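You operate a simulated robot arm through the tools that you are given. There is no shell and no other tool.

The job below is to be done with a simulated robot arm. You get a single attempt, and the scene is never put back.

## Task
Seal the pink bag and lay it in the white tray.
Fine: first set the sealer dial to the mark that the bag's label names; the sealer arm stays down till the Heat lamp is out and ends up; hands off the hot strip.

Only the result counts: the job must be done as asked and must still hold three seconds after the hand-in. Knocking over, shifting, dropping, spilling or breaking anything else fails it. Lids that push on must go on centred and level and be pressed home; caps that screw on are set level and turned clockwise until they are tight.

## Robot
A 6-joint arm with a two-finger parallel gripper, fixed in place. Base frame: the origin is on the floor under the middle of its stand, x ahead of it, y to its left, z up. Lengths are in mm, angles in degrees, forces in N, time in s.
With the tool pointing down near the work surface it reaches from about 360 to 760 mm from the base axis. Its first joint turns from -66.0 to 66.0 degrees. Payload 2.45 kg.
The tool frame sits at the grasp point between the pads (the TCP): z along the fingers, y along the line on which they close. The tips reach 24 mm beyond it. Largest opening 68 mm; finger width 17, thickness 10; the body of the gripper, 40 by 70 mm, starts 41 mm behind the TCP.
Orientation is told as [roll, pitch, yaw] about the base's x, y, z axes, in that order, counted from this pose: with the fingers straight down and closing along the base's y, the tool's x points along the base's -x, its y along +y and its z along -z.

## Interface
- The arm moves only by the tool step_arm. Its argument "motion" is a list of rows, each an object (a shift or turn left out is 0, a gripper value left out holds the last) with "delta_pos": the shift along the tool's x, y, z in units of 25 mm (1.0 is 25 mm), a list of three; "dr": the turn, a rotation vector about the tool's x, y, z in units of 6 degrees (1.0 is 6 degrees), a list of three. In form: [{"delta_pos": [dx, dy, dz], "dr": [wx, wy, wz]}, ...]. A call has 1 to 20 rows; each row shifts and turns the commanded pose from where the row before left it, along the tool's axes as they then stand. "hand" is the closure in counts, from 0 (fully open) to 255 (shut), set as the call begins (left out, the last holds). A call with a number of a shift or a turn outside -1 to 1 is refused whole. A row lasts 0.2 s, in which the tool goes at most 50 mm and 8.6 degrees; a call with a longer step from one row to the next is refused whole, and so is a gripper value outside its range. Where a pose cannot be reached the arm comes as near as it can. A force on the tool above 40 N (or 10 N above the force at the start of the call, whichever is more), or a blocked arm, ends the call early, and 0.2 s more pass. The fingers move at their own pace (about 108 mm/s each) and stop on an object; they squeeze with about 40 N. The grip force told is the motor's: it shows also when the fingers shut on nothing. Time passes only in rows, and 0.2 s behind the last, so rows that do not move let the fingers close. The reply holds the time, the measured pose of the TCP, the force on the tool along the base axes, the opening and the grip force, in the units named above and with some noise, with the torque about the TCP (base axes, N m) and any sound that the robot's microphone picked up.
- Cameras (640 x 400 px; columns grow to the right, rows downward): "scene" is fixed at [172.5, 425.8, 1480.1]; the picture's right is [-0.68, -0.73, 0.00], its down [-0.38, 0.36, -0.85] and it looks along [0.62, -0.58, -0.52] (base axes); focal length 214 px, centre (320, 200). "wrist" rides on the gripper at [84, 11, -75] in the tool frame; the picture's right is [-0.13, 0.99, 0.00], its down [-0.60, -0.08, -0.79] and it looks along [-0.79, -0.10, 0.61] (tool axes); focal length 251 px, centre (320, 200). There is no depth. A picture from a camera that has moved, and an enlarged one, comes with that camera's place and axes in the base frame and with its lens. The place of the scene camera against the robot may be out by one fixed shift of up to 18 mm in any direction.
- camera(camera): a new picture of that camera. It takes no simulated time.
- enlarge(camera, box): a new picture of the part [left, top, right, bottom] of that camera's present view, enlarged. It takes no simulated time.
- finish_job(): hands the job in; it is judged then, once.

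Places have to be worked out from the pictures, the camera data and where the tool is seen. Open the gripper and draw the arm clear of the work before you hand the job in, unless the task says otherwise.

The tools are called after "Emit:" as name(argument=value, ...) on one line, values as JSON. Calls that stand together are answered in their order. step_arm: Moves the arm, as the interface text tells. Its arguments: {"type":"object","properties":{"motion":{"type":"array"},"hand":{"type":"number"}},"required":["motion"]} The other tools are called the same way: camera (camera) takes a picture; enlarge (camera, box) takes an enlarged picture of a part of a camera's view; finish_job () hands the job in.

At the start:

```text
time: 0.0
eef_pos: [499.8, 54.1, 1375.3]
ee_rot: [-0.1, 0.1, 0.0]
force: [-0.1, 0.8, 0.8]
ft_torque: [0.04, 0.0, -0.01]
finger_gap: 68.0
grip_force: 0.0
```

scene: 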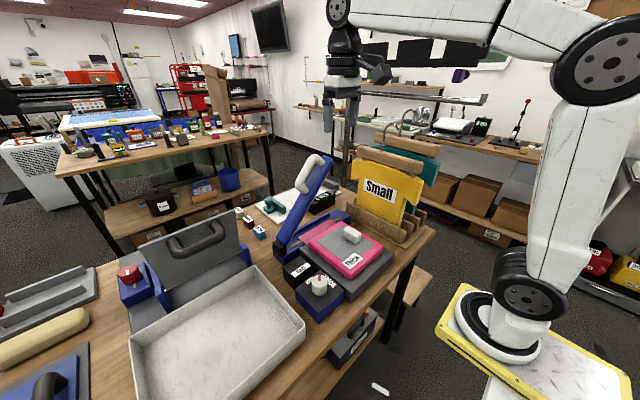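
wrist: 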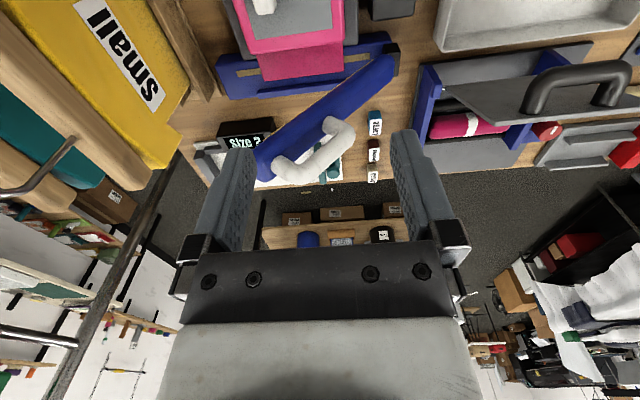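

I'll start by looking closely at the scene: the sealer, dial, bag label and tray.

Emit:
enlarge(camera="scene", box=[220, 140, 440, 320])

Emit:
enlarge(camera="scene", box=[280, 210, 400, 310])

Emit:
enlarge(camera="wrist", box=[160, 0, 440, 200])

Emit:
enlarge(camera="scene", box=[80, 200, 320, 400])

```text
2.22 times, centred on (330, 230) of scene
camera zoom: at [172.5, 425.8, 1480.1], right [-0.68, -0.73, 0.0], down [-0.38, 0.36, -0.85], along [0.62, -0.58, -0.52], focal length 477 px, centre (298, 133)
```

zoom: 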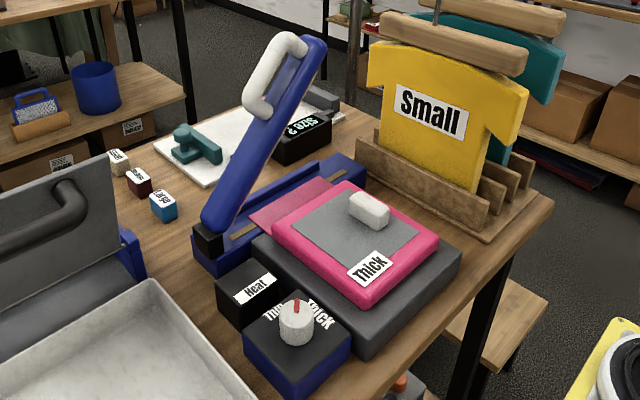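

```text
4.00 times, centred on (340, 260) of scene
camera zoom: at [172.5, 425.8, 1480.1], right [-0.68, -0.73, 0.0], down [-0.38, 0.36, -0.85], along [0.62, -0.58, -0.52], focal length 858 px, centre (240, -40)
```

zoom: 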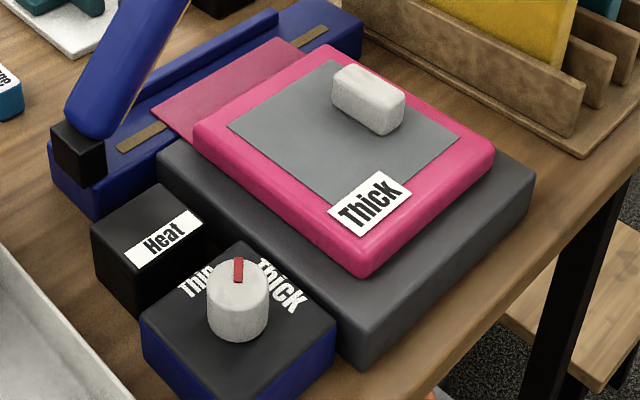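

```text
2.00 times, centred on (300, 100) of wrist
camera zoom: at [416.1, 65.2, 1450.3], right [0.13, 0.99, 0.0], down [0.6, -0.08, 0.79], along [0.79, -0.1, -0.61], focal length 503 px, centre (360, 400)
```

zoom: 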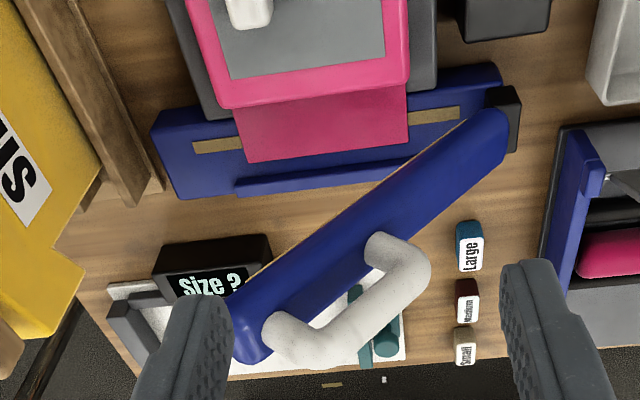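

```text
2.00 times, centred on (200, 300) of scene
camera zoom: at [172.5, 425.8, 1480.1], right [-0.68, -0.73, 0.0], down [-0.38, 0.36, -0.85], along [0.62, -0.58, -0.52], focal length 429 px, centre (560, 0)
```

zoom: 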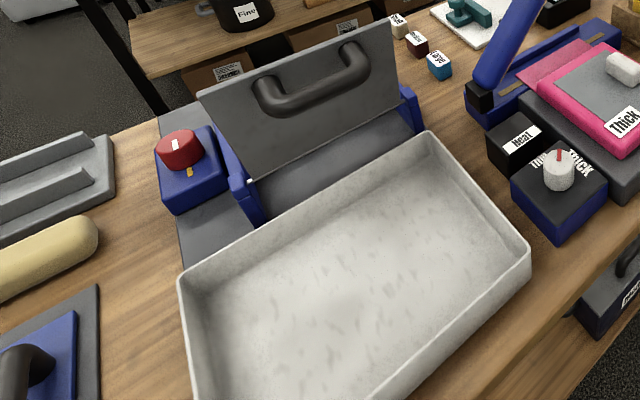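

The bag's label reads "Thick", and the dial has Thin and Thick marks. I'll move the hand back and lower so the wrist camera can see the dial and bag from closer.

Emit:
step_arm(motion=[{"delta_pos": [0.8, 0.69, 1.0]}, {"delta_pos": [0.8, 0.69, 1.0]}, {"delta_pos": [0.8, 0.69, 1.0]}, {"delta_pos": [0.8, 0.69, 1.0]}, {"delta_pos": [0.8, 0.69, 1.0]}], hand=0)

Emit:
camera(camera="wrist")

Emit:
camera(camera="scene")

```text
time: 1.2
eef_pos: [400.5, 140.2, 1251.5]
ee_rot: [0.1, -0.1, 0.0]
force: [0.5, 0.1, -0.1]
ft_torque: [-0.01, 0.02, 0.02]
finger_gap: 68.1
grip_force: 0.0
```

```text
taken
camera wrist: at [316.5, 151.7, 1325.3], right [0.13, 0.99, 0.0], down [0.6, -0.08, 0.79], along [0.79, -0.1, -0.61], focal length 251 px, centre (320, 200)
```

wrist: 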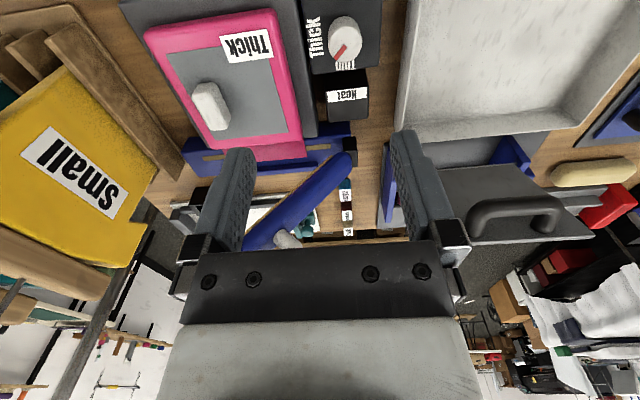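

```text
taken
```

scene: 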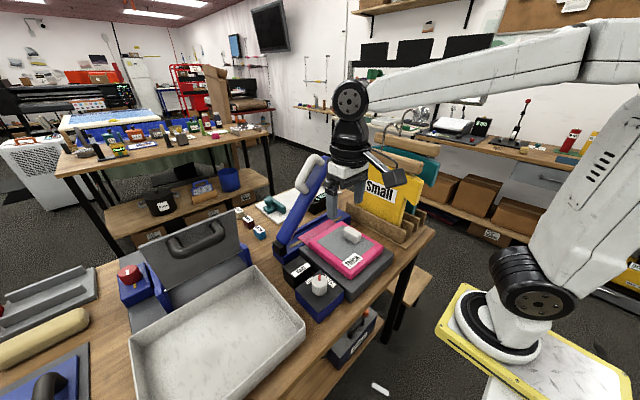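

The wrist camera now sees the dial near its top edge. I'll enlarge that to read the pointer and the marks.

Emit:
enlarge(camera="wrist", box=[290, 0, 402, 70])

Emit:
enlarge(camera="wrist", box=[130, 0, 386, 160])

Emit:
enlarge(camera="scene", box=[285, 255, 365, 305])

```text
5.71 times, centred on (346, 35) of wrist
camera zoom: at [316.5, 151.7, 1325.3], right [0.13, 0.99, 0.0], down [0.6, -0.08, 0.79], along [0.79, -0.1, -0.61], focal length 1437 px, centre (171, 1143)
```

zoom: 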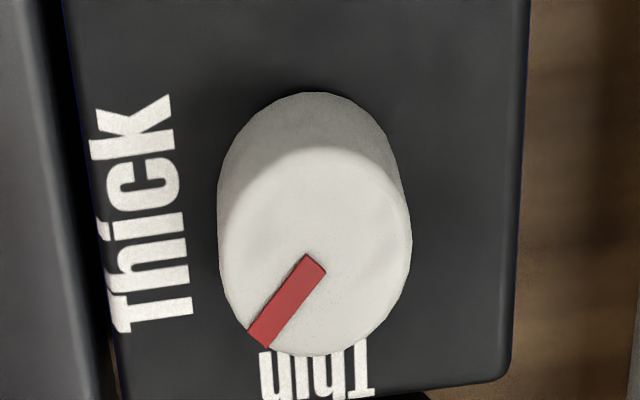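

```text
2.50 times, centred on (258, 80) of wrist
camera zoom: at [316.5, 151.7, 1325.3], right [0.13, 0.99, 0.0], down [0.6, -0.08, 0.79], along [0.79, -0.1, -0.61], focal length 629 px, centre (475, 500)
```

zoom: 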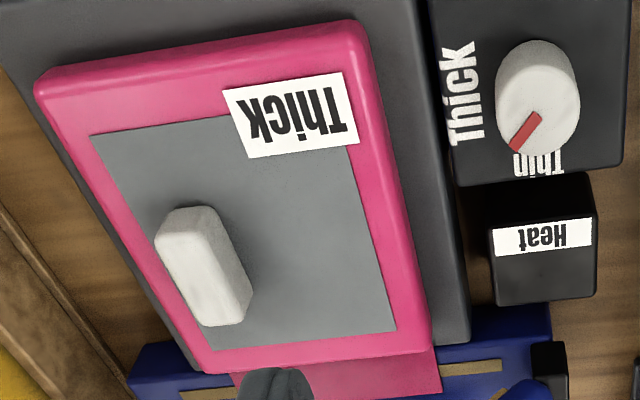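

```text
8.00 times, centred on (325, 280) of scene
camera zoom: at [172.5, 425.8, 1480.1], right [-0.68, -0.73, 0.0], down [-0.38, 0.36, -0.85], along [0.62, -0.58, -0.52], focal length 1716 px, centre (280, -440)
```

zoom: 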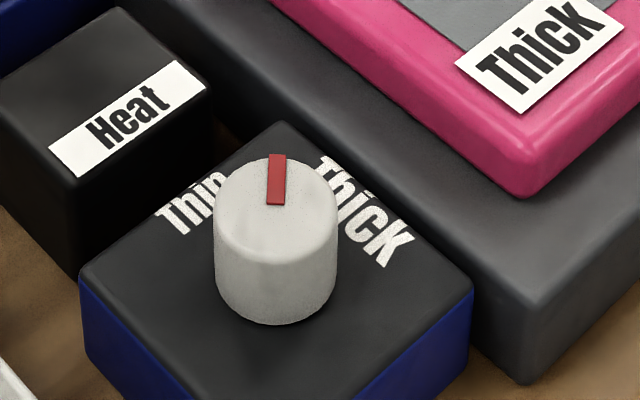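

The pointer sits between Thin (towards +x) and Thick (towards −y), about 45° from either. I'll move lower to get a second wrist view, so I can triangulate the knob and the bag.

Emit:
step_arm(motion=[{"delta_pos": [-0.2, 0.1, 1.0]}, {"delta_pos": [-0.2, 0.1, 1.0]}, {"delta_pos": [-0.2, 0.1, 1.0]}, {"delta_pos": [-0.2, 0.1, 1.0]}])

Emit:
camera(camera="wrist")

Emit:
enlarge(camera="wrist", box=[240, 0, 400, 100])

Emit:
enlarge(camera="wrist", box=[100, 0, 356, 160])

```text
time: 2.2
eef_pos: [419.1, 149.8, 1150.8]
ee_rot: [0.0, 0.0, 0.0]
force: [-0.2, -0.9, 0.1]
ft_torque: [-0.01, 0.0, 0.01]
finger_gap: 68.0
grip_force: 0.0
```

```text
taken
camera wrist: at [336.5, 161.5, 1225.8], right [0.13, 0.99, 0.0], down [0.6, -0.08, 0.79], along [0.79, -0.1, -0.61], focal length 251 px, centre (320, 200)
```

wrist: 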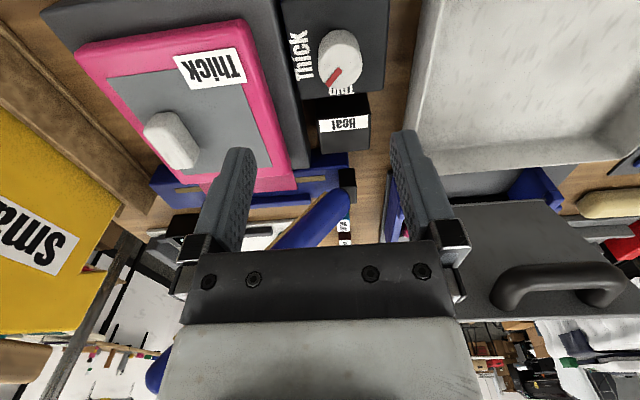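

```text
4.00 times, centred on (320, 50) of wrist
camera zoom: at [336.5, 161.5, 1225.8], right [0.13, 0.99, 0.0], down [0.6, -0.08, 0.79], along [0.79, -0.1, -0.61], focal length 1006 px, centre (320, 800)
```

zoom: 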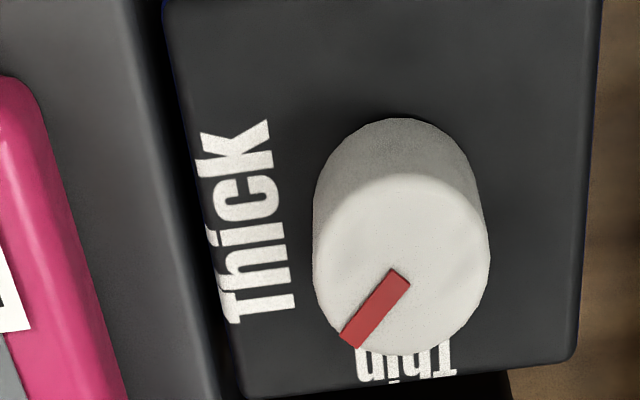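

```text
2.50 times, centred on (228, 80) of wrist
camera zoom: at [336.5, 161.5, 1225.8], right [0.13, 0.99, 0.0], down [0.6, -0.08, 0.79], along [0.79, -0.1, -0.61], focal length 629 px, centre (550, 500)
```

zoom: 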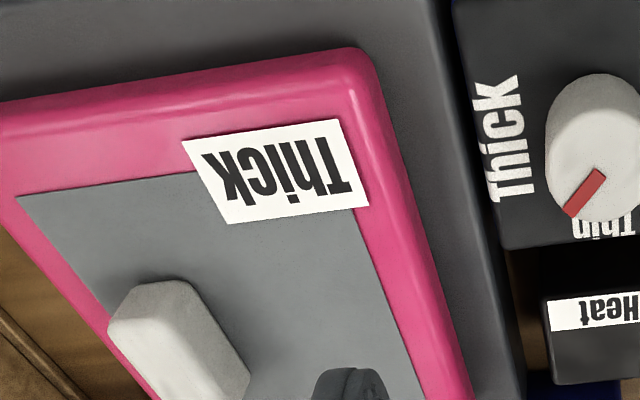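

From two wrist views I put the knob centre near (451, 167), with its top at z≈980 and the box top at z≈948. Thick lies straight towards −y, so the dial needs about 47° clockwise. I'll hover above the knob to check alignment.

Emit:
step_arm(motion=[{"delta_pos": [-0.43, 0.23, 1.0]}, {"delta_pos": [-0.43, 0.23, 1.0]}, {"delta_pos": [-0.43, 0.22, 1.0]}, {"delta_pos": [0, 0, 1.0]}, {"delta_pos": [0, 0, 0.8]}])

Emit:
camera(camera="wrist")

Emit:
camera(camera="scene")

```text
time: 3.4
eef_pos: [451.8, 167.3, 1029.5]
ee_rot: [0.0, 0.0, 0.0]
force: [-0.4, 0.7, 0.3]
ft_torque: [0.01, -0.01, -0.04]
finger_gap: 68.2
grip_force: 0.0
```

```text
taken
camera wrist: at [368.7, 179.1, 1104.4], right [0.13, 0.99, 0.0], down [0.6, -0.08, 0.79], along [0.79, -0.1, -0.61], focal length 251 px, centre (320, 200)
```

wrist: 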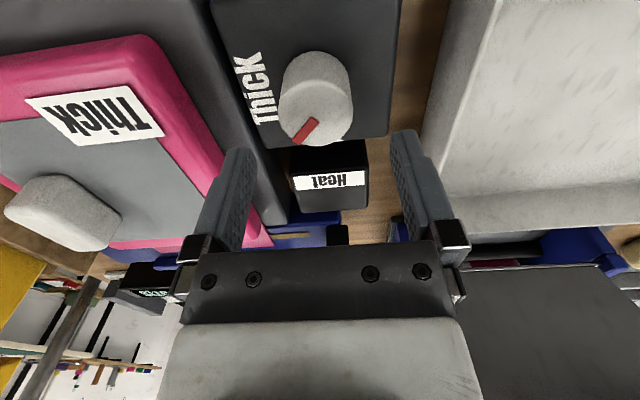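

```text
taken
```

scene: 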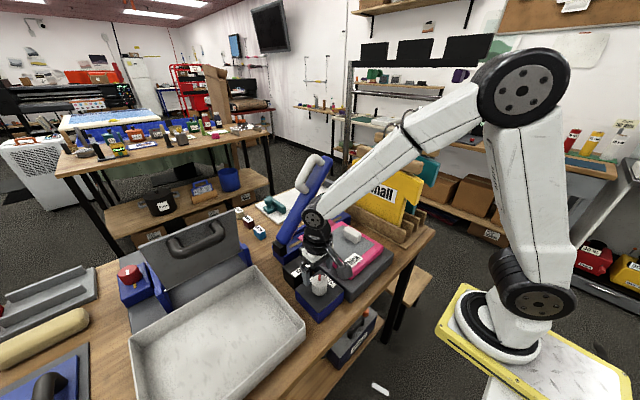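

The knob appears between the fingers. I'll enlarge this view to refine its centre before descending.

Emit:
enlarge(camera="wrist", box=[220, 20, 412, 140])

Emit:
enlarge(camera="wrist", box=[0, 0, 320, 200])

```text
3.33 times, centred on (316, 80) of wrist
camera zoom: at [368.7, 179.1, 1104.4], right [0.13, 0.99, 0.0], down [0.6, -0.08, 0.79], along [0.79, -0.1, -0.61], focal length 838 px, centre (333, 600)
```

zoom: 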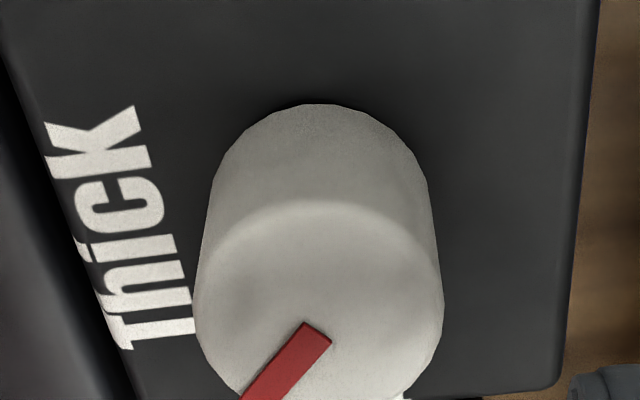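

```text
2.00 times, centred on (160, 100) of wrist
camera zoom: at [368.7, 179.1, 1104.4], right [0.13, 0.99, 0.0], down [0.6, -0.08, 0.79], along [0.79, -0.1, -0.61], focal length 503 px, centre (640, 400)
```

zoom: 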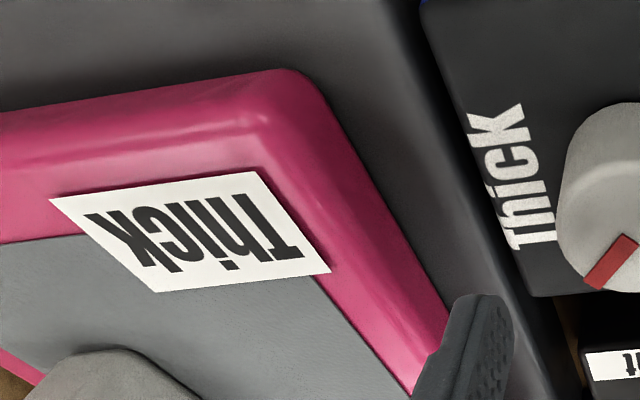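

The knob centre refines to about (452, 167), so the hand is aligned. I'll descend to TCP z≈982, which puts the tips about 7–8 mm above the box top, and watch the force.

Emit:
step_arm(motion=[{"delta_pos": [-0.04, -0.02, 0.5]}, {"delta_pos": [0, 0, 0.5]}, {"delta_pos": [0, 0, 0.5]}, {"delta_pos": [0, 0, 0.4]}])

Emit:
camera(camera="wrist")

Emit:
enlarge(camera="scene", box=[275, 220, 371, 300])

```text
time: 4.4
eef_pos: [454.6, 167.3, 982.8]
ee_rot: [0.0, 0.1, 0.0]
force: [0.4, -0.3, -0.3]
ft_torque: [0.01, -0.02, 0.01]
finger_gap: 68.0
grip_force: 0.2
```

```text
taken
camera wrist: at [370.0, 178.4, 1057.3], right [0.13, 0.99, 0.0], down [0.6, -0.08, 0.79], along [0.79, -0.1, -0.61], focal length 251 px, centre (320, 200)
```

wrist: 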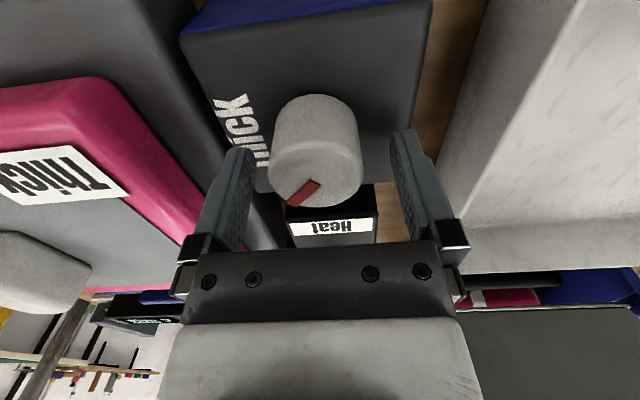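

```text
5.00 times, centred on (323, 260) of scene
camera zoom: at [172.5, 425.8, 1480.1], right [-0.68, -0.73, 0.0], down [-0.38, 0.36, -0.85], along [0.62, -0.58, -0.52], focal length 1072 px, centre (305, -100)
```

zoom: 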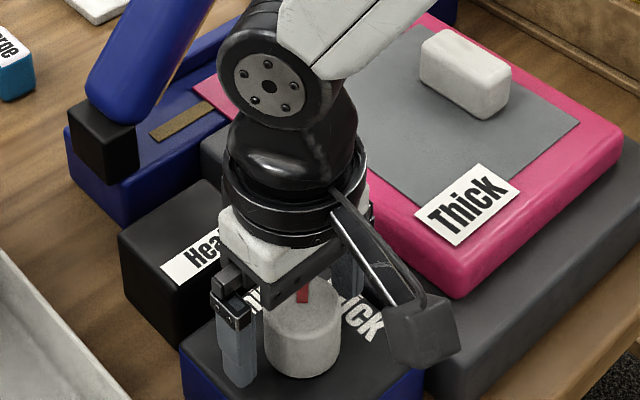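

The knob sits centred between the fingers and the tips clear the box. I'll close on it.

Emit:
step_arm(motion=[{"delta_pos": [0, 0, 0]}, {"delta_pos": [0, 0, 0]}, {"delta_pos": [0, 0, 0]}], hand=255)

Emit:
enlarge(camera="wrist", box=[220, 80, 412, 200])

```text
time: 5.2
eef_pos: [453.9, 164.4, 984.3]
ee_rot: [0.1, 0.0, 0.1]
force: [3.0, -20.3, -1.7]
ft_torque: [-0.48, -0.45, 0.09]
finger_gap: 41.7
grip_force: 45.3
```

```text
3.33 times, centred on (316, 140) of wrist
camera zoom: at [370.0, 177.2, 1057.3], right [0.13, 0.99, 0.0], down [0.6, -0.08, 0.79], along [0.79, -0.1, -0.61], focal length 838 px, centre (333, 400)
```

zoom: 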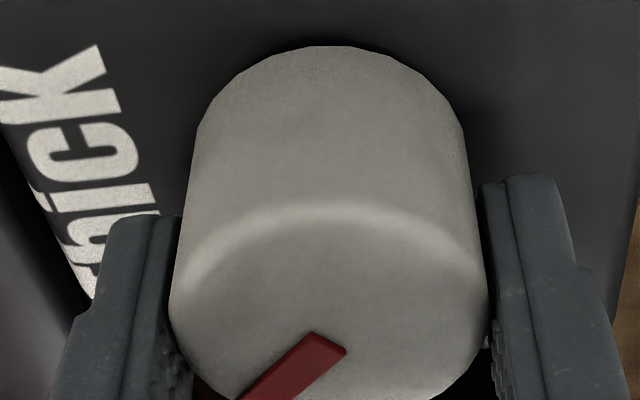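

The grip holds, with a gap of 41.7 mm. The knob's true centre is about 2.5 mm further towards −y, giving a 20 N side force, so I'll shift the command to relieve it.

Emit:
step_arm(motion=[{"delta_pos": [0, -0.1, 0]}, {"delta_pos": [0, 0, 0]}])

```text
time: 5.8
eef_pos: [453.4, 165.0, 983.0]
ee_rot: [0.1, 0.0, 0.0]
force: [2.4, 11.7, -13.8]
ft_torque: [-0.08, 1.13, -0.01]
finger_gap: 42.1
grip_force: 45.4
```

The side force has flipped to a smaller +12 N, so I'll ease back 1 mm. Then I'll start turning clockwise (positive about tool z) in small steps.

Emit:
step_arm(motion=[{"delta_pos": [0, 0.04, 0], "dr": [0, 0, 0.5]}, {"dr": [0, 0, 0.7]}, {"dr": [0, 0, 0.8]}, {"dr": [0, 0, 0.8]}])

Emit:
camera(camera="wrist")

Emit:
enlarge(camera="scene", box=[275, 230, 371, 290])

```text
time: 6.8
eef_pos: [453.4, 164.5, 982.7]
ee_rot: [0.0, 0.2, -17.0]
force: [-1.5, 1.0, -22.4]
ft_torque: [-0.12, -1.22, 0.0]
finger_gap: 41.8
grip_force: 44.9
```

```text
taken
camera wrist: at [376.7, 200.0, 1057.4], right [0.41, 0.91, 0.0], down [0.56, -0.25, 0.79], along [0.72, -0.33, -0.61], focal length 251 px, centre (320, 200)
```

wrist: 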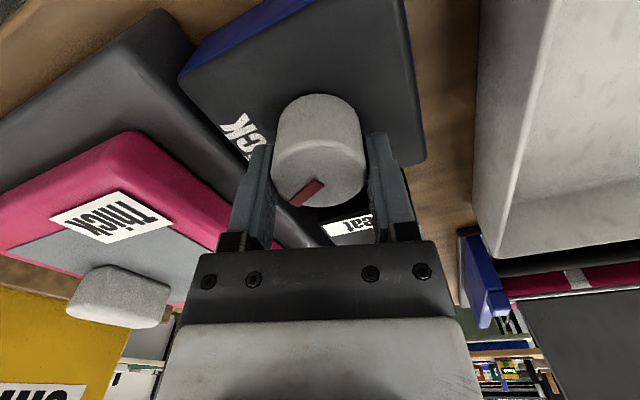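

```text
6.67 times, centred on (323, 260) of scene
camera zoom: at [172.8, 425.9, 1480.1], right [-0.68, -0.73, 0.0], down [-0.38, 0.36, -0.85], along [0.62, -0.58, -0.52], focal length 1430 px, centre (300, -200)
```

zoom: 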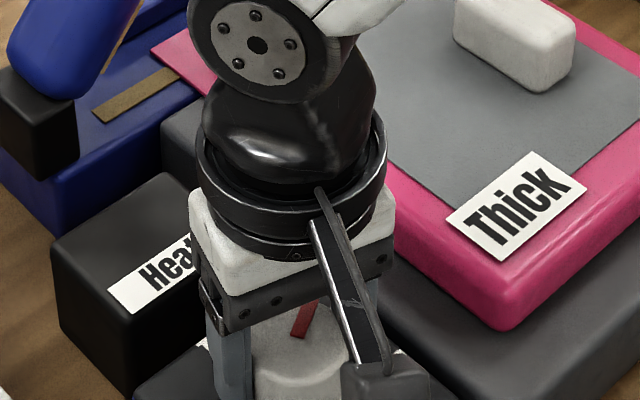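

The knob is turning with the hand, now 17° round. I'll keep going for the remaining 30° or so, easing the hand down 1 mm to reduce the vertical pull.

Emit:
step_arm(motion=[{"delta_pos": [0, 0, 0.04], "dr": [0, 0, 0.8]}, {"dr": [0, 0, 0.8]}, {"dr": [0, 0, 0.8]}, {"dr": [0, 0, 0.8]}, {"dr": [0, 0, 0.8]}, {"dr": [0, 0, 0.8]}])

Emit:
camera(camera="wrist")

Emit:
enlarge(camera="scene", box=[275, 230, 371, 290])

```text
time: 8.3
eef_pos: [450.7, 161.7, 982.7]
ee_rot: [-0.3, 0.0, -45.4]
force: [-3.2, -8.7, 7.7]
ft_torque: [0.4, -0.01, 0.38]
finger_gap: 42.0
grip_force: 45.6
stopped in row 6: the force on the tool passed its limit at 41 N (the readings are from after the stop); the commanded pose is now the measured one
```

```text
taken
camera wrist: at [401.9, 231.3, 1057.2], right [0.8, 0.6, 0.0], down [0.37, -0.48, 0.79], along [0.48, -0.63, -0.61], focal length 251 px, centre (320, 200)
```

wrist: 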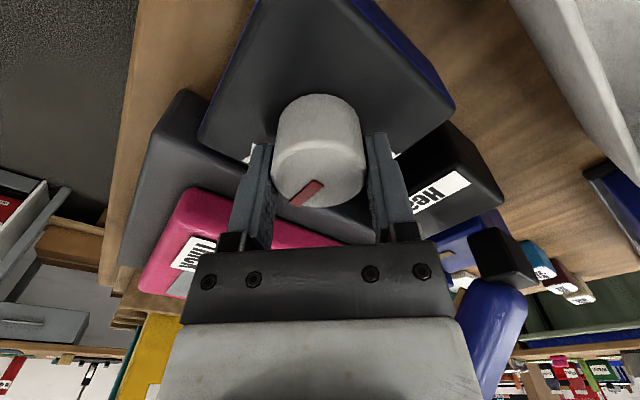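

```text
6.67 times, centred on (323, 260) of scene
camera zoom: at [172.3, 425.5, 1480.3], right [-0.68, -0.73, 0.0], down [-0.38, 0.36, -0.85], along [0.62, -0.58, -0.52], focal length 1430 px, centre (300, -200)
```

zoom: 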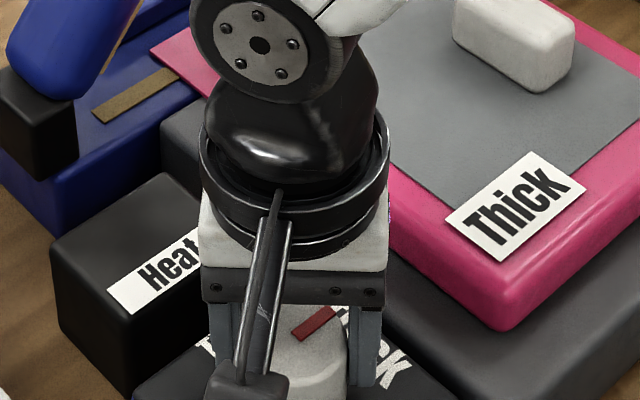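

The call stopped at a force limit with the hand turned 45.4°. I'll enlarge the view to measure where the pointer now stands relative to the Thick mark.

Emit:
enlarge(camera="wrist", box=[224, 80, 416, 230])

Emit:
enlarge(camera="scene", box=[295, 260, 359, 300])

```text
2.67 times, centred on (320, 155) of wrist
camera zoom: at [401.9, 231.3, 1057.2], right [0.8, 0.6, 0.0], down [0.37, -0.48, 0.79], along [0.48, -0.63, -0.61], focal length 670 px, centre (320, 320)
```

zoom: 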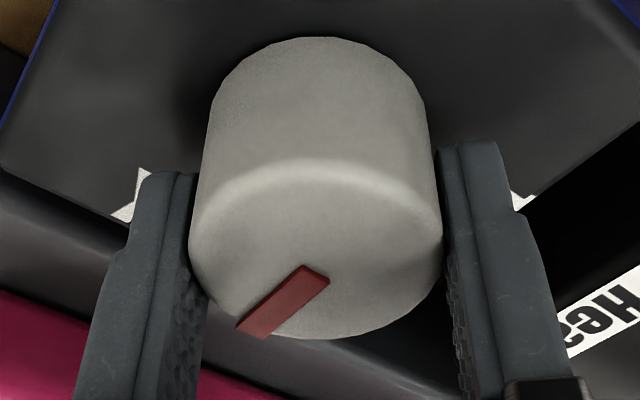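

```text
10.00 times, centred on (327, 280) of scene
camera zoom: at [172.3, 425.5, 1480.3], right [-0.68, -0.73, 0.0], down [-0.38, 0.36, -0.85], along [0.62, -0.58, -0.52], focal length 2145 px, centre (250, -600)
```

zoom: 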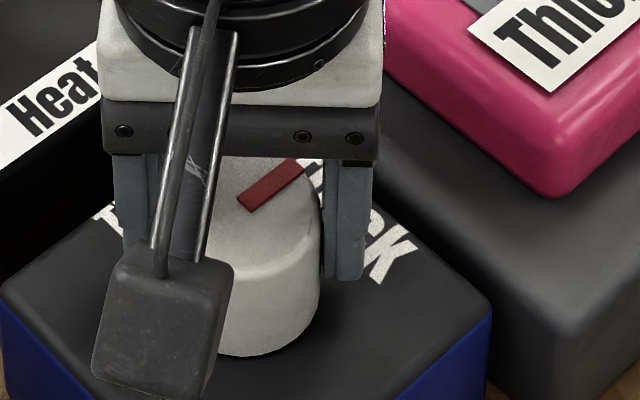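

From both cameras the pointer now points close to −90°, straight at Thick. I'll open the gripper and rise straight up to verify.

Emit:
step_arm(motion=[{"delta_pos": [0, 0, 0]}, {"delta_pos": [0, 0, 0]}, {"delta_pos": [0, 0, -0.5]}, {"delta_pos": [0, 0, -1]}, {"delta_pos": [0, 0, -1]}, {"delta_pos": [0, 0, -1]}], hand=0)

Emit:
camera(camera="wrist")

Emit:
enlarge(camera="scene", box=[285, 250, 365, 300])

```text
time: 9.7
eef_pos: [453.7, 163.9, 1071.9]
ee_rot: [-0.2, 0.0, -45.6]
force: [-0.2, 0.7, 0.2]
ft_torque: [-0.01, 0.0, 0.0]
finger_gap: 68.0
grip_force: 0.0
```

```text
taken
camera wrist: at [402.7, 231.9, 1144.5], right [0.8, 0.6, 0.0], down [0.37, -0.48, 0.79], along [0.48, -0.63, -0.61], focal length 251 px, centre (320, 200)
```

wrist: 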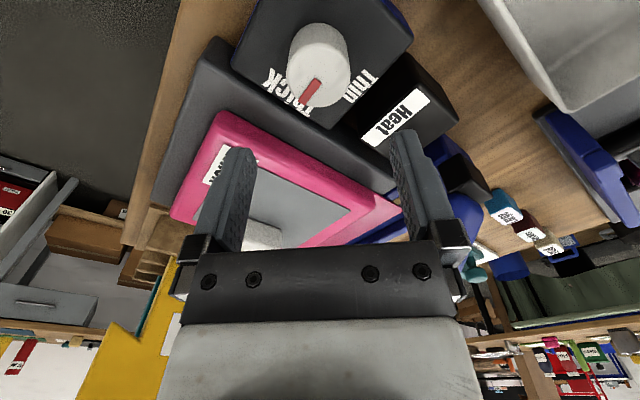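

```text
8.00 times, centred on (325, 275) of scene
camera zoom: at [172.5, 425.8, 1480.2], right [-0.68, -0.73, 0.0], down [-0.38, 0.36, -0.85], along [0.62, -0.58, -0.52], focal length 1716 px, centre (280, -400)
```

zoom: 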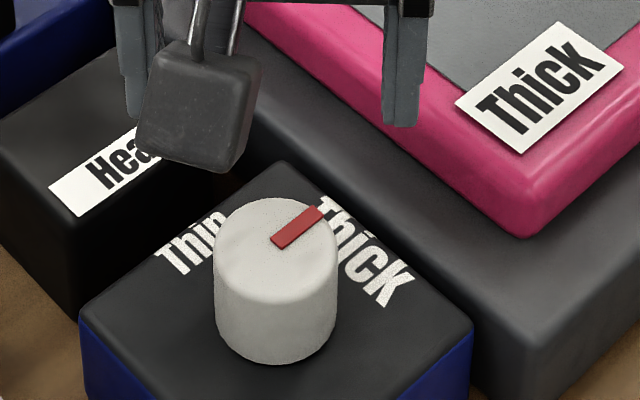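

Both cameras confirm the pointer stands at Thick (about −91°) and the box hasn't moved. Next is the sealer arm, so I'll rise to look at its handle and hinge from this angle.

Emit:
step_arm(motion=[{"delta_pos": [0, 0, -1]}, {"delta_pos": [0, 0, -1]}, {"delta_pos": [0, 0, -1]}, {"delta_pos": [0, 0, -1]}, {"delta_pos": [0, 0, -1]}, {"delta_pos": [0, 0, -1]}, {"delta_pos": [0, 0, -1]}, {"delta_pos": [0, 0, -1]}, {"delta_pos": [0, 0, -1]}, {"delta_pos": [0, 0, -1]}])

Emit:
camera(camera="wrist")

Emit:
enlarge(camera="wrist", box=[220, 20, 476, 180])

Emit:
enlarge(camera="scene", box=[250, 140, 410, 260])

```text
time: 11.9
eef_pos: [453.6, 163.3, 1320.9]
ee_rot: [-0.1, 0.0, -45.5]
force: [0.6, 0.4, -0.4]
ft_torque: [-0.02, -0.02, 0.04]
finger_gap: 68.2
grip_force: 0.0
```

```text
taken
camera wrist: at [401.9, 232.9, 1395.1], right [0.8, 0.6, 0.0], down [0.37, -0.48, 0.79], along [0.48, -0.63, -0.61], focal length 251 px, centre (320, 200)
```

wrist: 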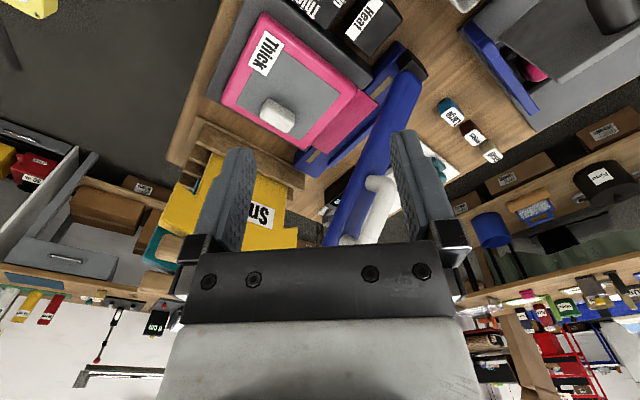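

```text
2.50 times, centred on (348, 100) of wrist
camera zoom: at [401.9, 232.9, 1395.1], right [0.8, 0.6, 0.0], down [0.37, -0.48, 0.79], along [0.48, -0.63, -0.61], focal length 629 px, centre (250, 450)
```

zoom: 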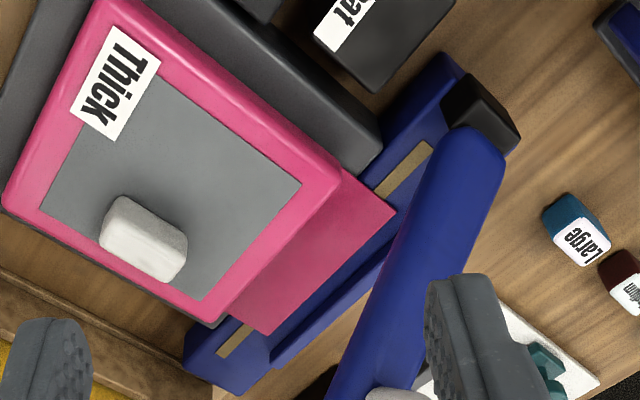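

```text
3.33 times, centred on (330, 200) of scene
camera zoom: at [172.5, 425.8, 1480.2], right [-0.68, -0.73, 0.0], down [-0.38, 0.36, -0.85], along [0.62, -0.58, -0.52], focal length 715 px, centre (287, 200)
```

zoom: 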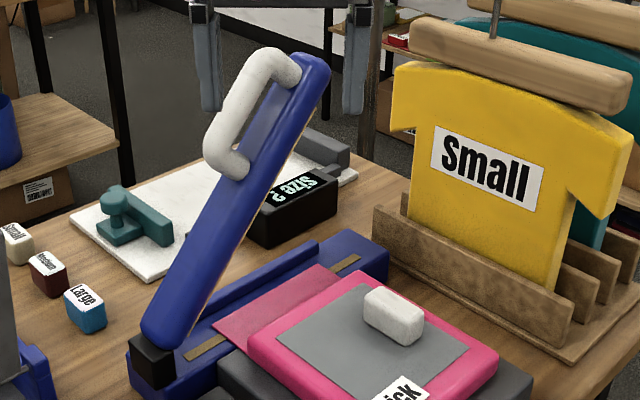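

I want an unobstructed wrist view of the white handle, so I'll shift the hand sideways and up until it appears between the fingers.

Emit:
step_arm(motion=[{"delta_pos": [-0.67, 0.66, -0.77]}, {"delta_pos": [-0.67, 0.66, -0.77]}, {"delta_pos": [-0.67, 0.66, -0.77]}, {"delta_pos": [-0.67, 0.66, -0.77]}])

Emit:
camera(camera="wrist")

Emit:
enlarge(camera="wrist", box=[220, 60, 412, 180])

Emit:
enlarge(camera="wrist", box=[140, 0, 396, 160])

```text
time: 12.9
eef_pos: [547.1, 163.9, 1396.7]
ee_rot: [-0.2, 0.0, -45.5]
force: [-0.1, 0.0, 0.2]
ft_torque: [-0.02, 0.0, 0.0]
finger_gap: 67.8
grip_force: 0.1
```

```text
taken
camera wrist: at [497.0, 231.8, 1471.0], right [0.8, 0.6, 0.0], down [0.37, -0.48, 0.79], along [0.48, -0.63, -0.61], focal length 251 px, centre (320, 200)
```

wrist: 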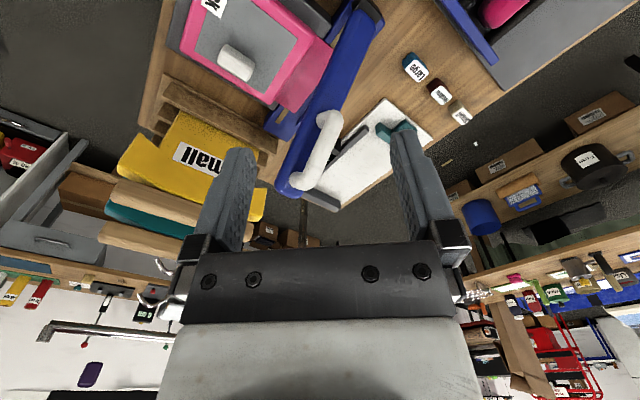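

```text
3.33 times, centred on (316, 120) of wrist
camera zoom: at [497.0, 231.8, 1471.0], right [0.8, 0.6, 0.0], down [0.37, -0.48, 0.79], along [0.48, -0.63, -0.61], focal length 838 px, centre (333, 467)
```

zoom: 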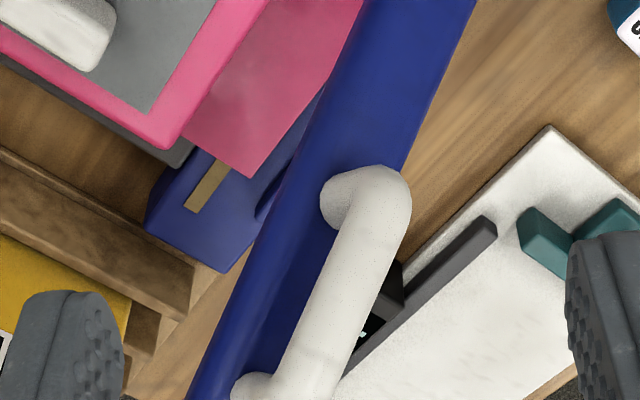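

```text
2.50 times, centred on (268, 80) of wrist
camera zoom: at [497.0, 231.8, 1471.0], right [0.8, 0.6, 0.0], down [0.37, -0.48, 0.79], along [0.48, -0.63, -0.61], focal length 629 px, centre (450, 500)
```

zoom: 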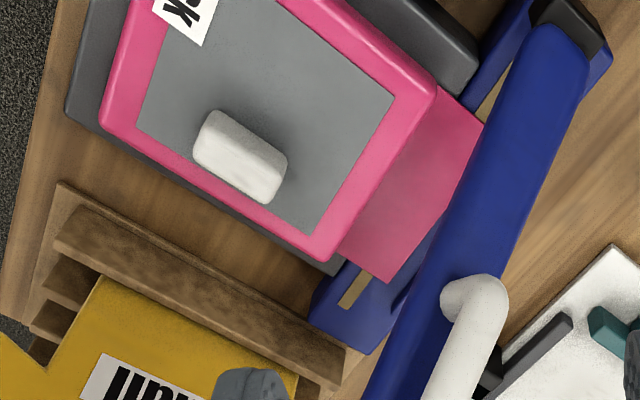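

I have the lower handle corner at about (646, 72, 1157). I'll enlarge the upper handle end and the hinge area for the rest of the bar geometry.

Emit:
enlarge(camera="wrist", box=[250, 100, 378, 210])

Emit:
enlarge(camera="wrist", box=[290, 0, 418, 80])

Emit:
enlarge(camera="scene", box=[280, 140, 360, 270])

```text
3.64 times, centred on (314, 155) of wrist
camera zoom: at [497.0, 231.8, 1471.0], right [0.8, 0.6, 0.0], down [0.37, -0.48, 0.79], along [0.48, -0.63, -0.61], focal length 914 px, centre (342, 364)
```

zoom: 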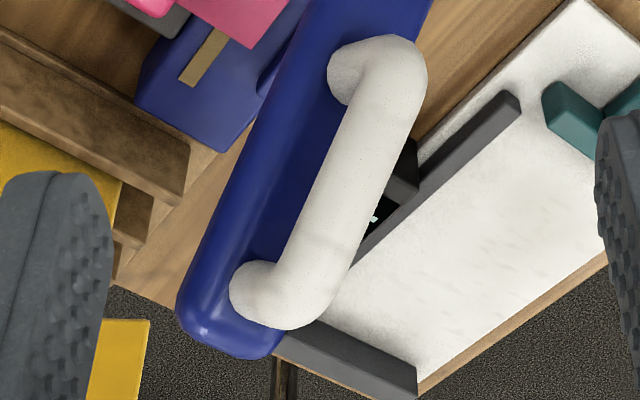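

```text
5.00 times, centred on (354, 40) of wrist
camera zoom: at [497.0, 231.8, 1471.0], right [0.8, 0.6, 0.0], down [0.37, -0.48, 0.79], along [0.48, -0.63, -0.61], focal length 1257 px, centre (150, 1000)
```

zoom: 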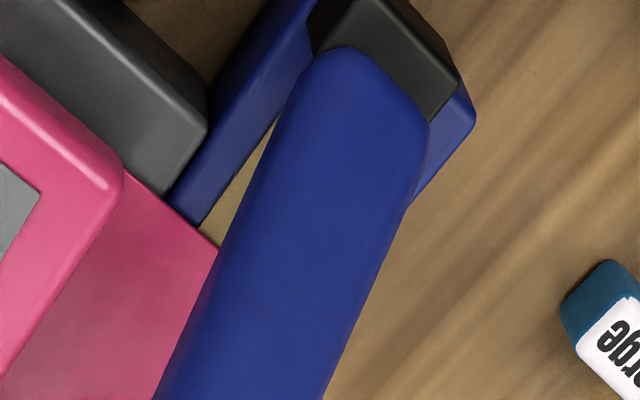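

```text
3.08 times, centred on (320, 205) of scene
camera zoom: at [172.5, 425.8, 1480.2], right [-0.68, -0.73, 0.0], down [-0.38, 0.36, -0.85], along [0.62, -0.58, -0.52], focal length 660 px, centre (320, 185)
```

zoom: 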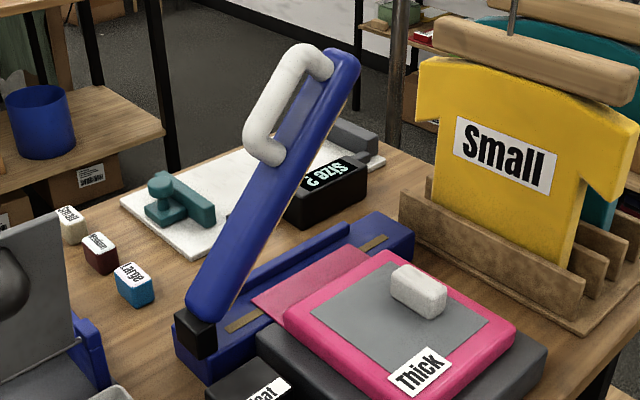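

The handle tube runs from about (643, 72, 1160) to (637, 19, 1239), roughly 24 mm thick, with the bar about 52–56° up and the strip at x≈635, z≈954. I'll turn the hand to close across x (yaw −90°) and tilt it to approach the handle.

Emit:
step_arm(motion=[{"dr": [0, 0, 0.93]}, {"dr": [0, 0, 0.93]}, {"dr": [0, 0, 0.93]}, {"dr": [0, 0, 0.93]}, {"dr": [0, 0, 0.93]}, {"dr": [0, 0, 0.93]}, {"dr": [0, 0, 0.92]}, {"dr": [0, 0, 0.92]}, {"dr": [0, -0.83, 0]}, {"dr": [0, -0.83, 0]}, {"dr": [0, -0.83, 0]}, {"dr": [0, -0.84, 0]}, {"dr": [0, -0.84, 0]}])

Emit:
camera(camera="wrist")

Emit:
camera(camera="scene")

```text
time: 15.7
eef_pos: [542.8, 158.3, 1385.9]
ee_rot: [0.2, -25.2, -89.9]
force: [0.3, -0.3, 0.4]
ft_torque: [0.03, -0.01, 0.0]
finger_gap: 67.9
grip_force: 0.1
out of reach, approached as far as the arm can: row 12, 13
```

```text
taken
camera wrist: at [554.1, 266.7, 1417.4], right [0.99, -0.12, 0.06], down [-0.08, -0.21, 0.97], along [-0.1, -0.97, -0.22], focal length 251 px, centre (320, 200)
```

wrist: 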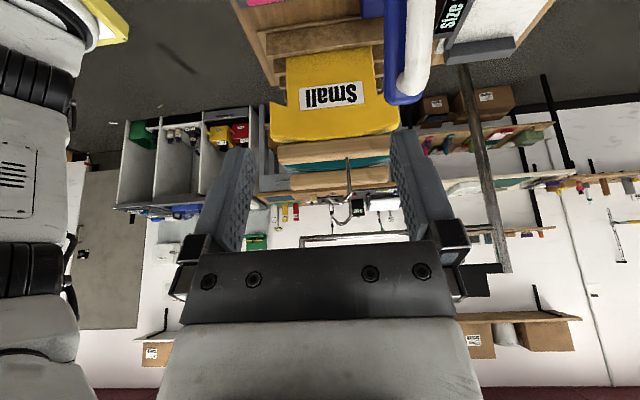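

```text
taken
```

scene: 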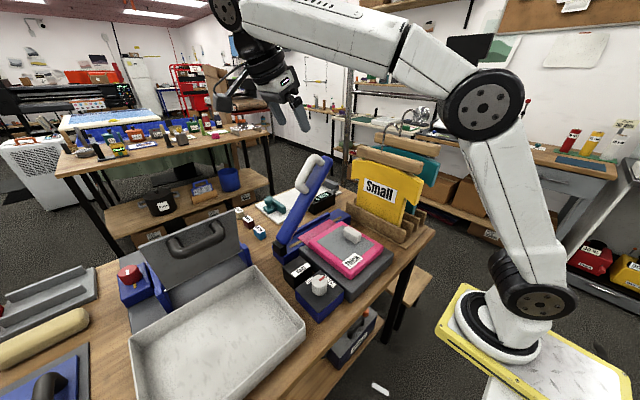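

The tilt came close to the reach limit at that height. I'll move down and across to the pre-grasp point beside the handle, where it should be reachable.

Emit:
step_arm(motion=[{"delta_pos": [-0.156, 0.633, 0.911]}, {"delta_pos": [-0.156, 0.633, 0.911]}, {"delta_pos": [-0.156, 0.633, 0.911]}, {"delta_pos": [-0.156, 0.633, 0.911]}, {"delta_pos": [-0.156, 0.633, 0.911]}])

Emit:
camera(camera="wrist")

Emit:
enlarge(camera="scene", box=[240, 60, 400, 260])

```text
time: 16.9
eef_pos: [622.2, 92.0, 1292.5]
ee_rot: [-0.2, -25.2, -89.9]
force: [-0.2, 0.8, 0.4]
ft_torque: [0.01, -0.01, 0.0]
finger_gap: 67.9
grip_force: 0.1
```

```text
taken
camera wrist: at [633.1, 200.7, 1322.7], right [0.99, -0.12, 0.05], down [-0.08, -0.21, 0.97], along [-0.1, -0.97, -0.22], focal length 251 px, centre (320, 200)
```

wrist: 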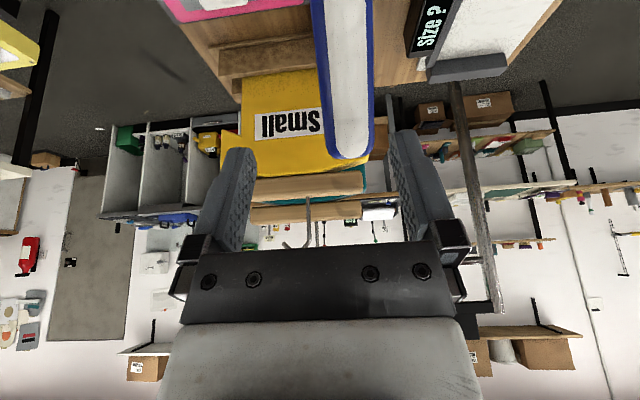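

```text
2.00 times, centred on (320, 160) of scene
camera zoom: at [172.5, 425.8, 1480.1], right [-0.68, -0.73, 0.0], down [-0.38, 0.36, -0.85], along [0.62, -0.58, -0.52], focal length 429 px, centre (320, 280)
```

zoom: 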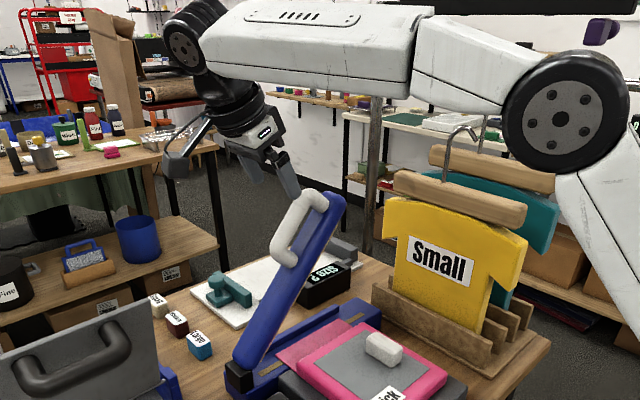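

The handle is now nearly end-on in the wrist view. I put its middle at about (641, 46, 1199), and I'll move to the pre-grasp point 80 mm back along the approach and check centring.

Emit:
step_arm(motion=[{"delta_pos": [-0.04, 0.376, 0.485]}, {"delta_pos": [-0.04, 0.376, 0.485]}, {"delta_pos": [0, 0, 0]}])

Emit:
camera(camera="wrist")

Emit:
enlarge(camera="scene", box=[260, 100, 370, 200])

```text
time: 17.7
eef_pos: [640.7, 79.5, 1269.8]
ee_rot: [-0.1, -25.2, -89.8]
force: [-0.1, -0.5, -0.2]
ft_torque: [0.0, 0.02, -0.01]
finger_gap: 68.4
grip_force: 0.0
```

```text
taken
camera wrist: at [652.2, 188.2, 1301.2], right [0.99, -0.12, 0.05], down [-0.08, -0.21, 0.97], along [-0.1, -0.97, -0.22], focal length 251 px, centre (320, 200)
```

wrist: 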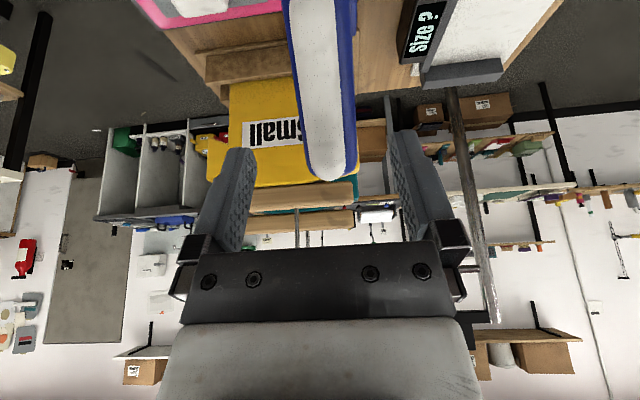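

```text
4.00 times, centred on (315, 150) of scene
camera zoom: at [172.5, 425.8, 1480.1], right [-0.68, -0.73, 0.0], down [-0.38, 0.36, -0.85], along [0.62, -0.58, -0.52], focal length 858 px, centre (340, 400)
```

zoom: 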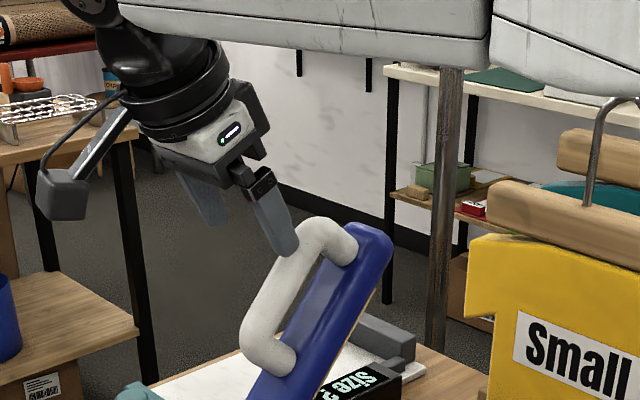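

The handle looks almost centred between the fingers. I'll enlarge to check its lateral offset at the grasp point.

Emit:
enlarge(camera="wrist", box=[240, 20, 400, 190])

```text
2.35 times, centred on (320, 105) of wrist
camera zoom: at [652.2, 188.2, 1301.2], right [0.99, -0.12, 0.05], down [-0.08, -0.21, 0.97], along [-0.1, -0.97, -0.22], focal length 592 px, centre (320, 424)
```

zoom: 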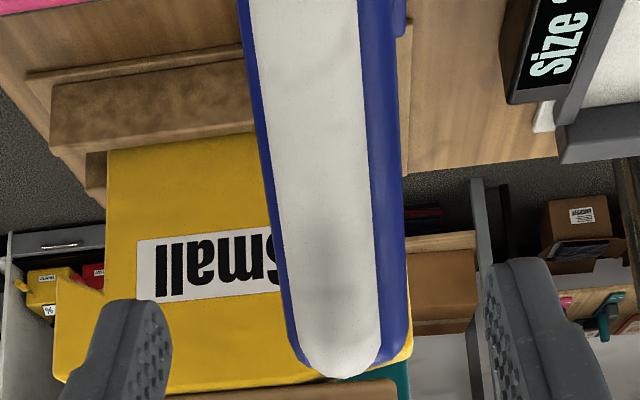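

It's centred to within 1 mm. I'll advance 60 mm along the approach and check again.

Emit:
step_arm(motion=[{"delta_pos": [0, 0, 0.8]}, {"delta_pos": [0, 0, 0.8]}, {"delta_pos": [0, 0, 0.8]}, {"delta_pos": [0, 0, 0]}])

Emit:
camera(camera="wrist")

Emit:
enlarge(camera="scene", box=[260, 120, 370, 200])

```text
time: 18.7
eef_pos: [638.9, 53.4, 1215.7]
ee_rot: [-0.1, -25.2, -89.9]
force: [0.1, 0.5, -0.1]
ft_torque: [-0.02, 0.01, 0.01]
finger_gap: 68.2
grip_force: 0.1
```

```text
taken
camera wrist: at [651.6, 162.6, 1246.6], right [0.99, -0.12, 0.05], down [-0.08, -0.21, 0.97], along [-0.1, -0.97, -0.22], focal length 251 px, centre (320, 200)
```

wrist: 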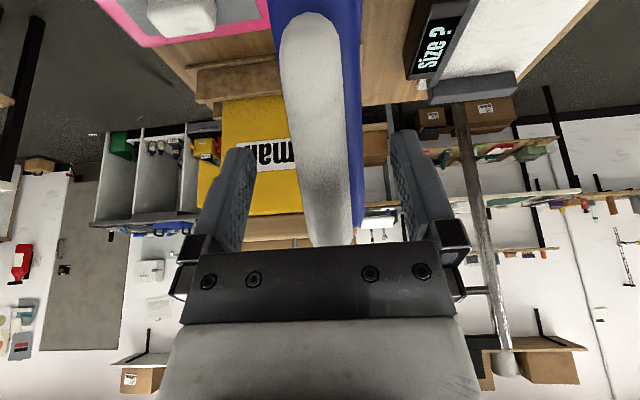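

```text
5.00 times, centred on (315, 160) of scene
camera zoom: at [172.5, 425.8, 1480.1], right [-0.68, -0.73, 0.0], down [-0.38, 0.36, -0.85], along [0.62, -0.58, -0.52], focal length 1072 px, centre (345, 400)
```

zoom: 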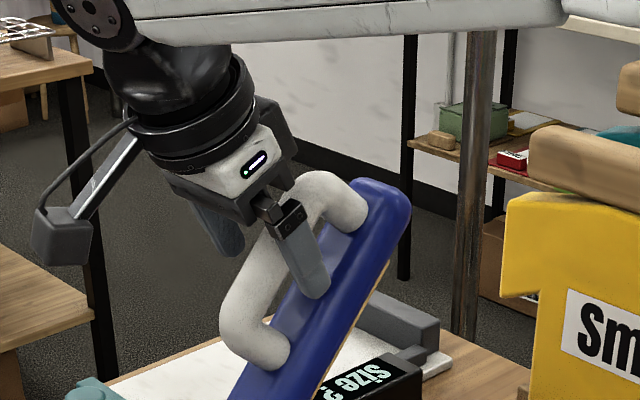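

The fingers straddle the handle, and by my estimate the tips are about 5 mm past the tube axis. I'll advance 13 mm, correct about 2 mm sideways, and then close.

Emit:
step_arm(motion=[{"delta_pos": [0, 0.08, 0.26]}, {"delta_pos": [0, 0, 0.26]}, {"delta_pos": [0, 0, 0]}])

Emit:
camera(camera="wrist")

Emit:
enlarge(camera="scene", box=[275, 130, 355, 190])

```text
time: 19.5
eef_pos: [641.7, 47.0, 1203.7]
ee_rot: [-0.2, -25.2, -89.9]
force: [0.1, 0.0, -0.5]
ft_torque: [-0.01, 0.03, -0.02]
finger_gap: 68.1
grip_force: 0.0
```

```text
taken
camera wrist: at [654.1, 157.0, 1234.6], right [0.99, -0.12, 0.05], down [-0.08, -0.21, 0.97], along [-0.1, -0.97, -0.22], focal length 251 px, centre (320, 200)
```

wrist: 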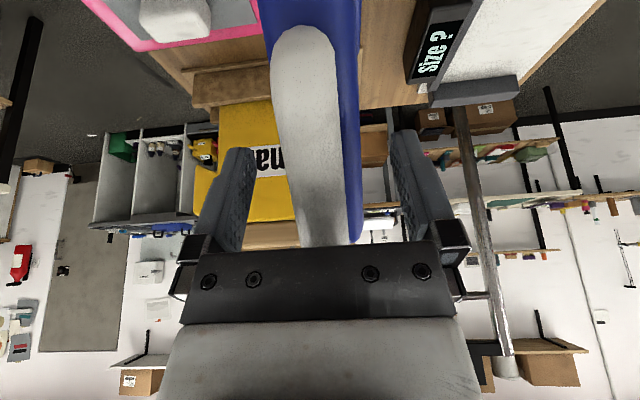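

```text
6.67 times, centred on (315, 160) of scene
camera zoom: at [172.5, 425.8, 1480.1], right [-0.68, -0.73, 0.0], down [-0.38, 0.36, -0.85], along [0.62, -0.58, -0.52], focal length 1430 px, centre (353, 467)
```

zoom: 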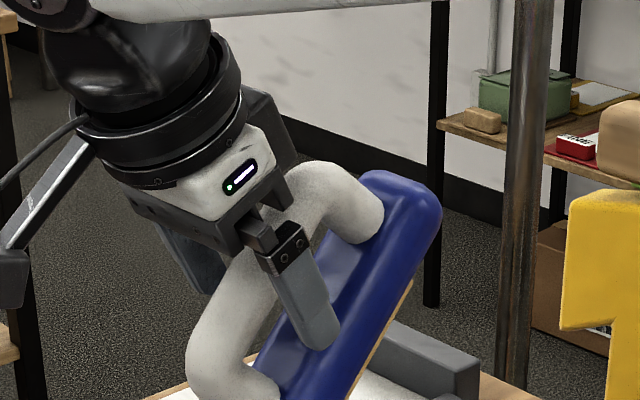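

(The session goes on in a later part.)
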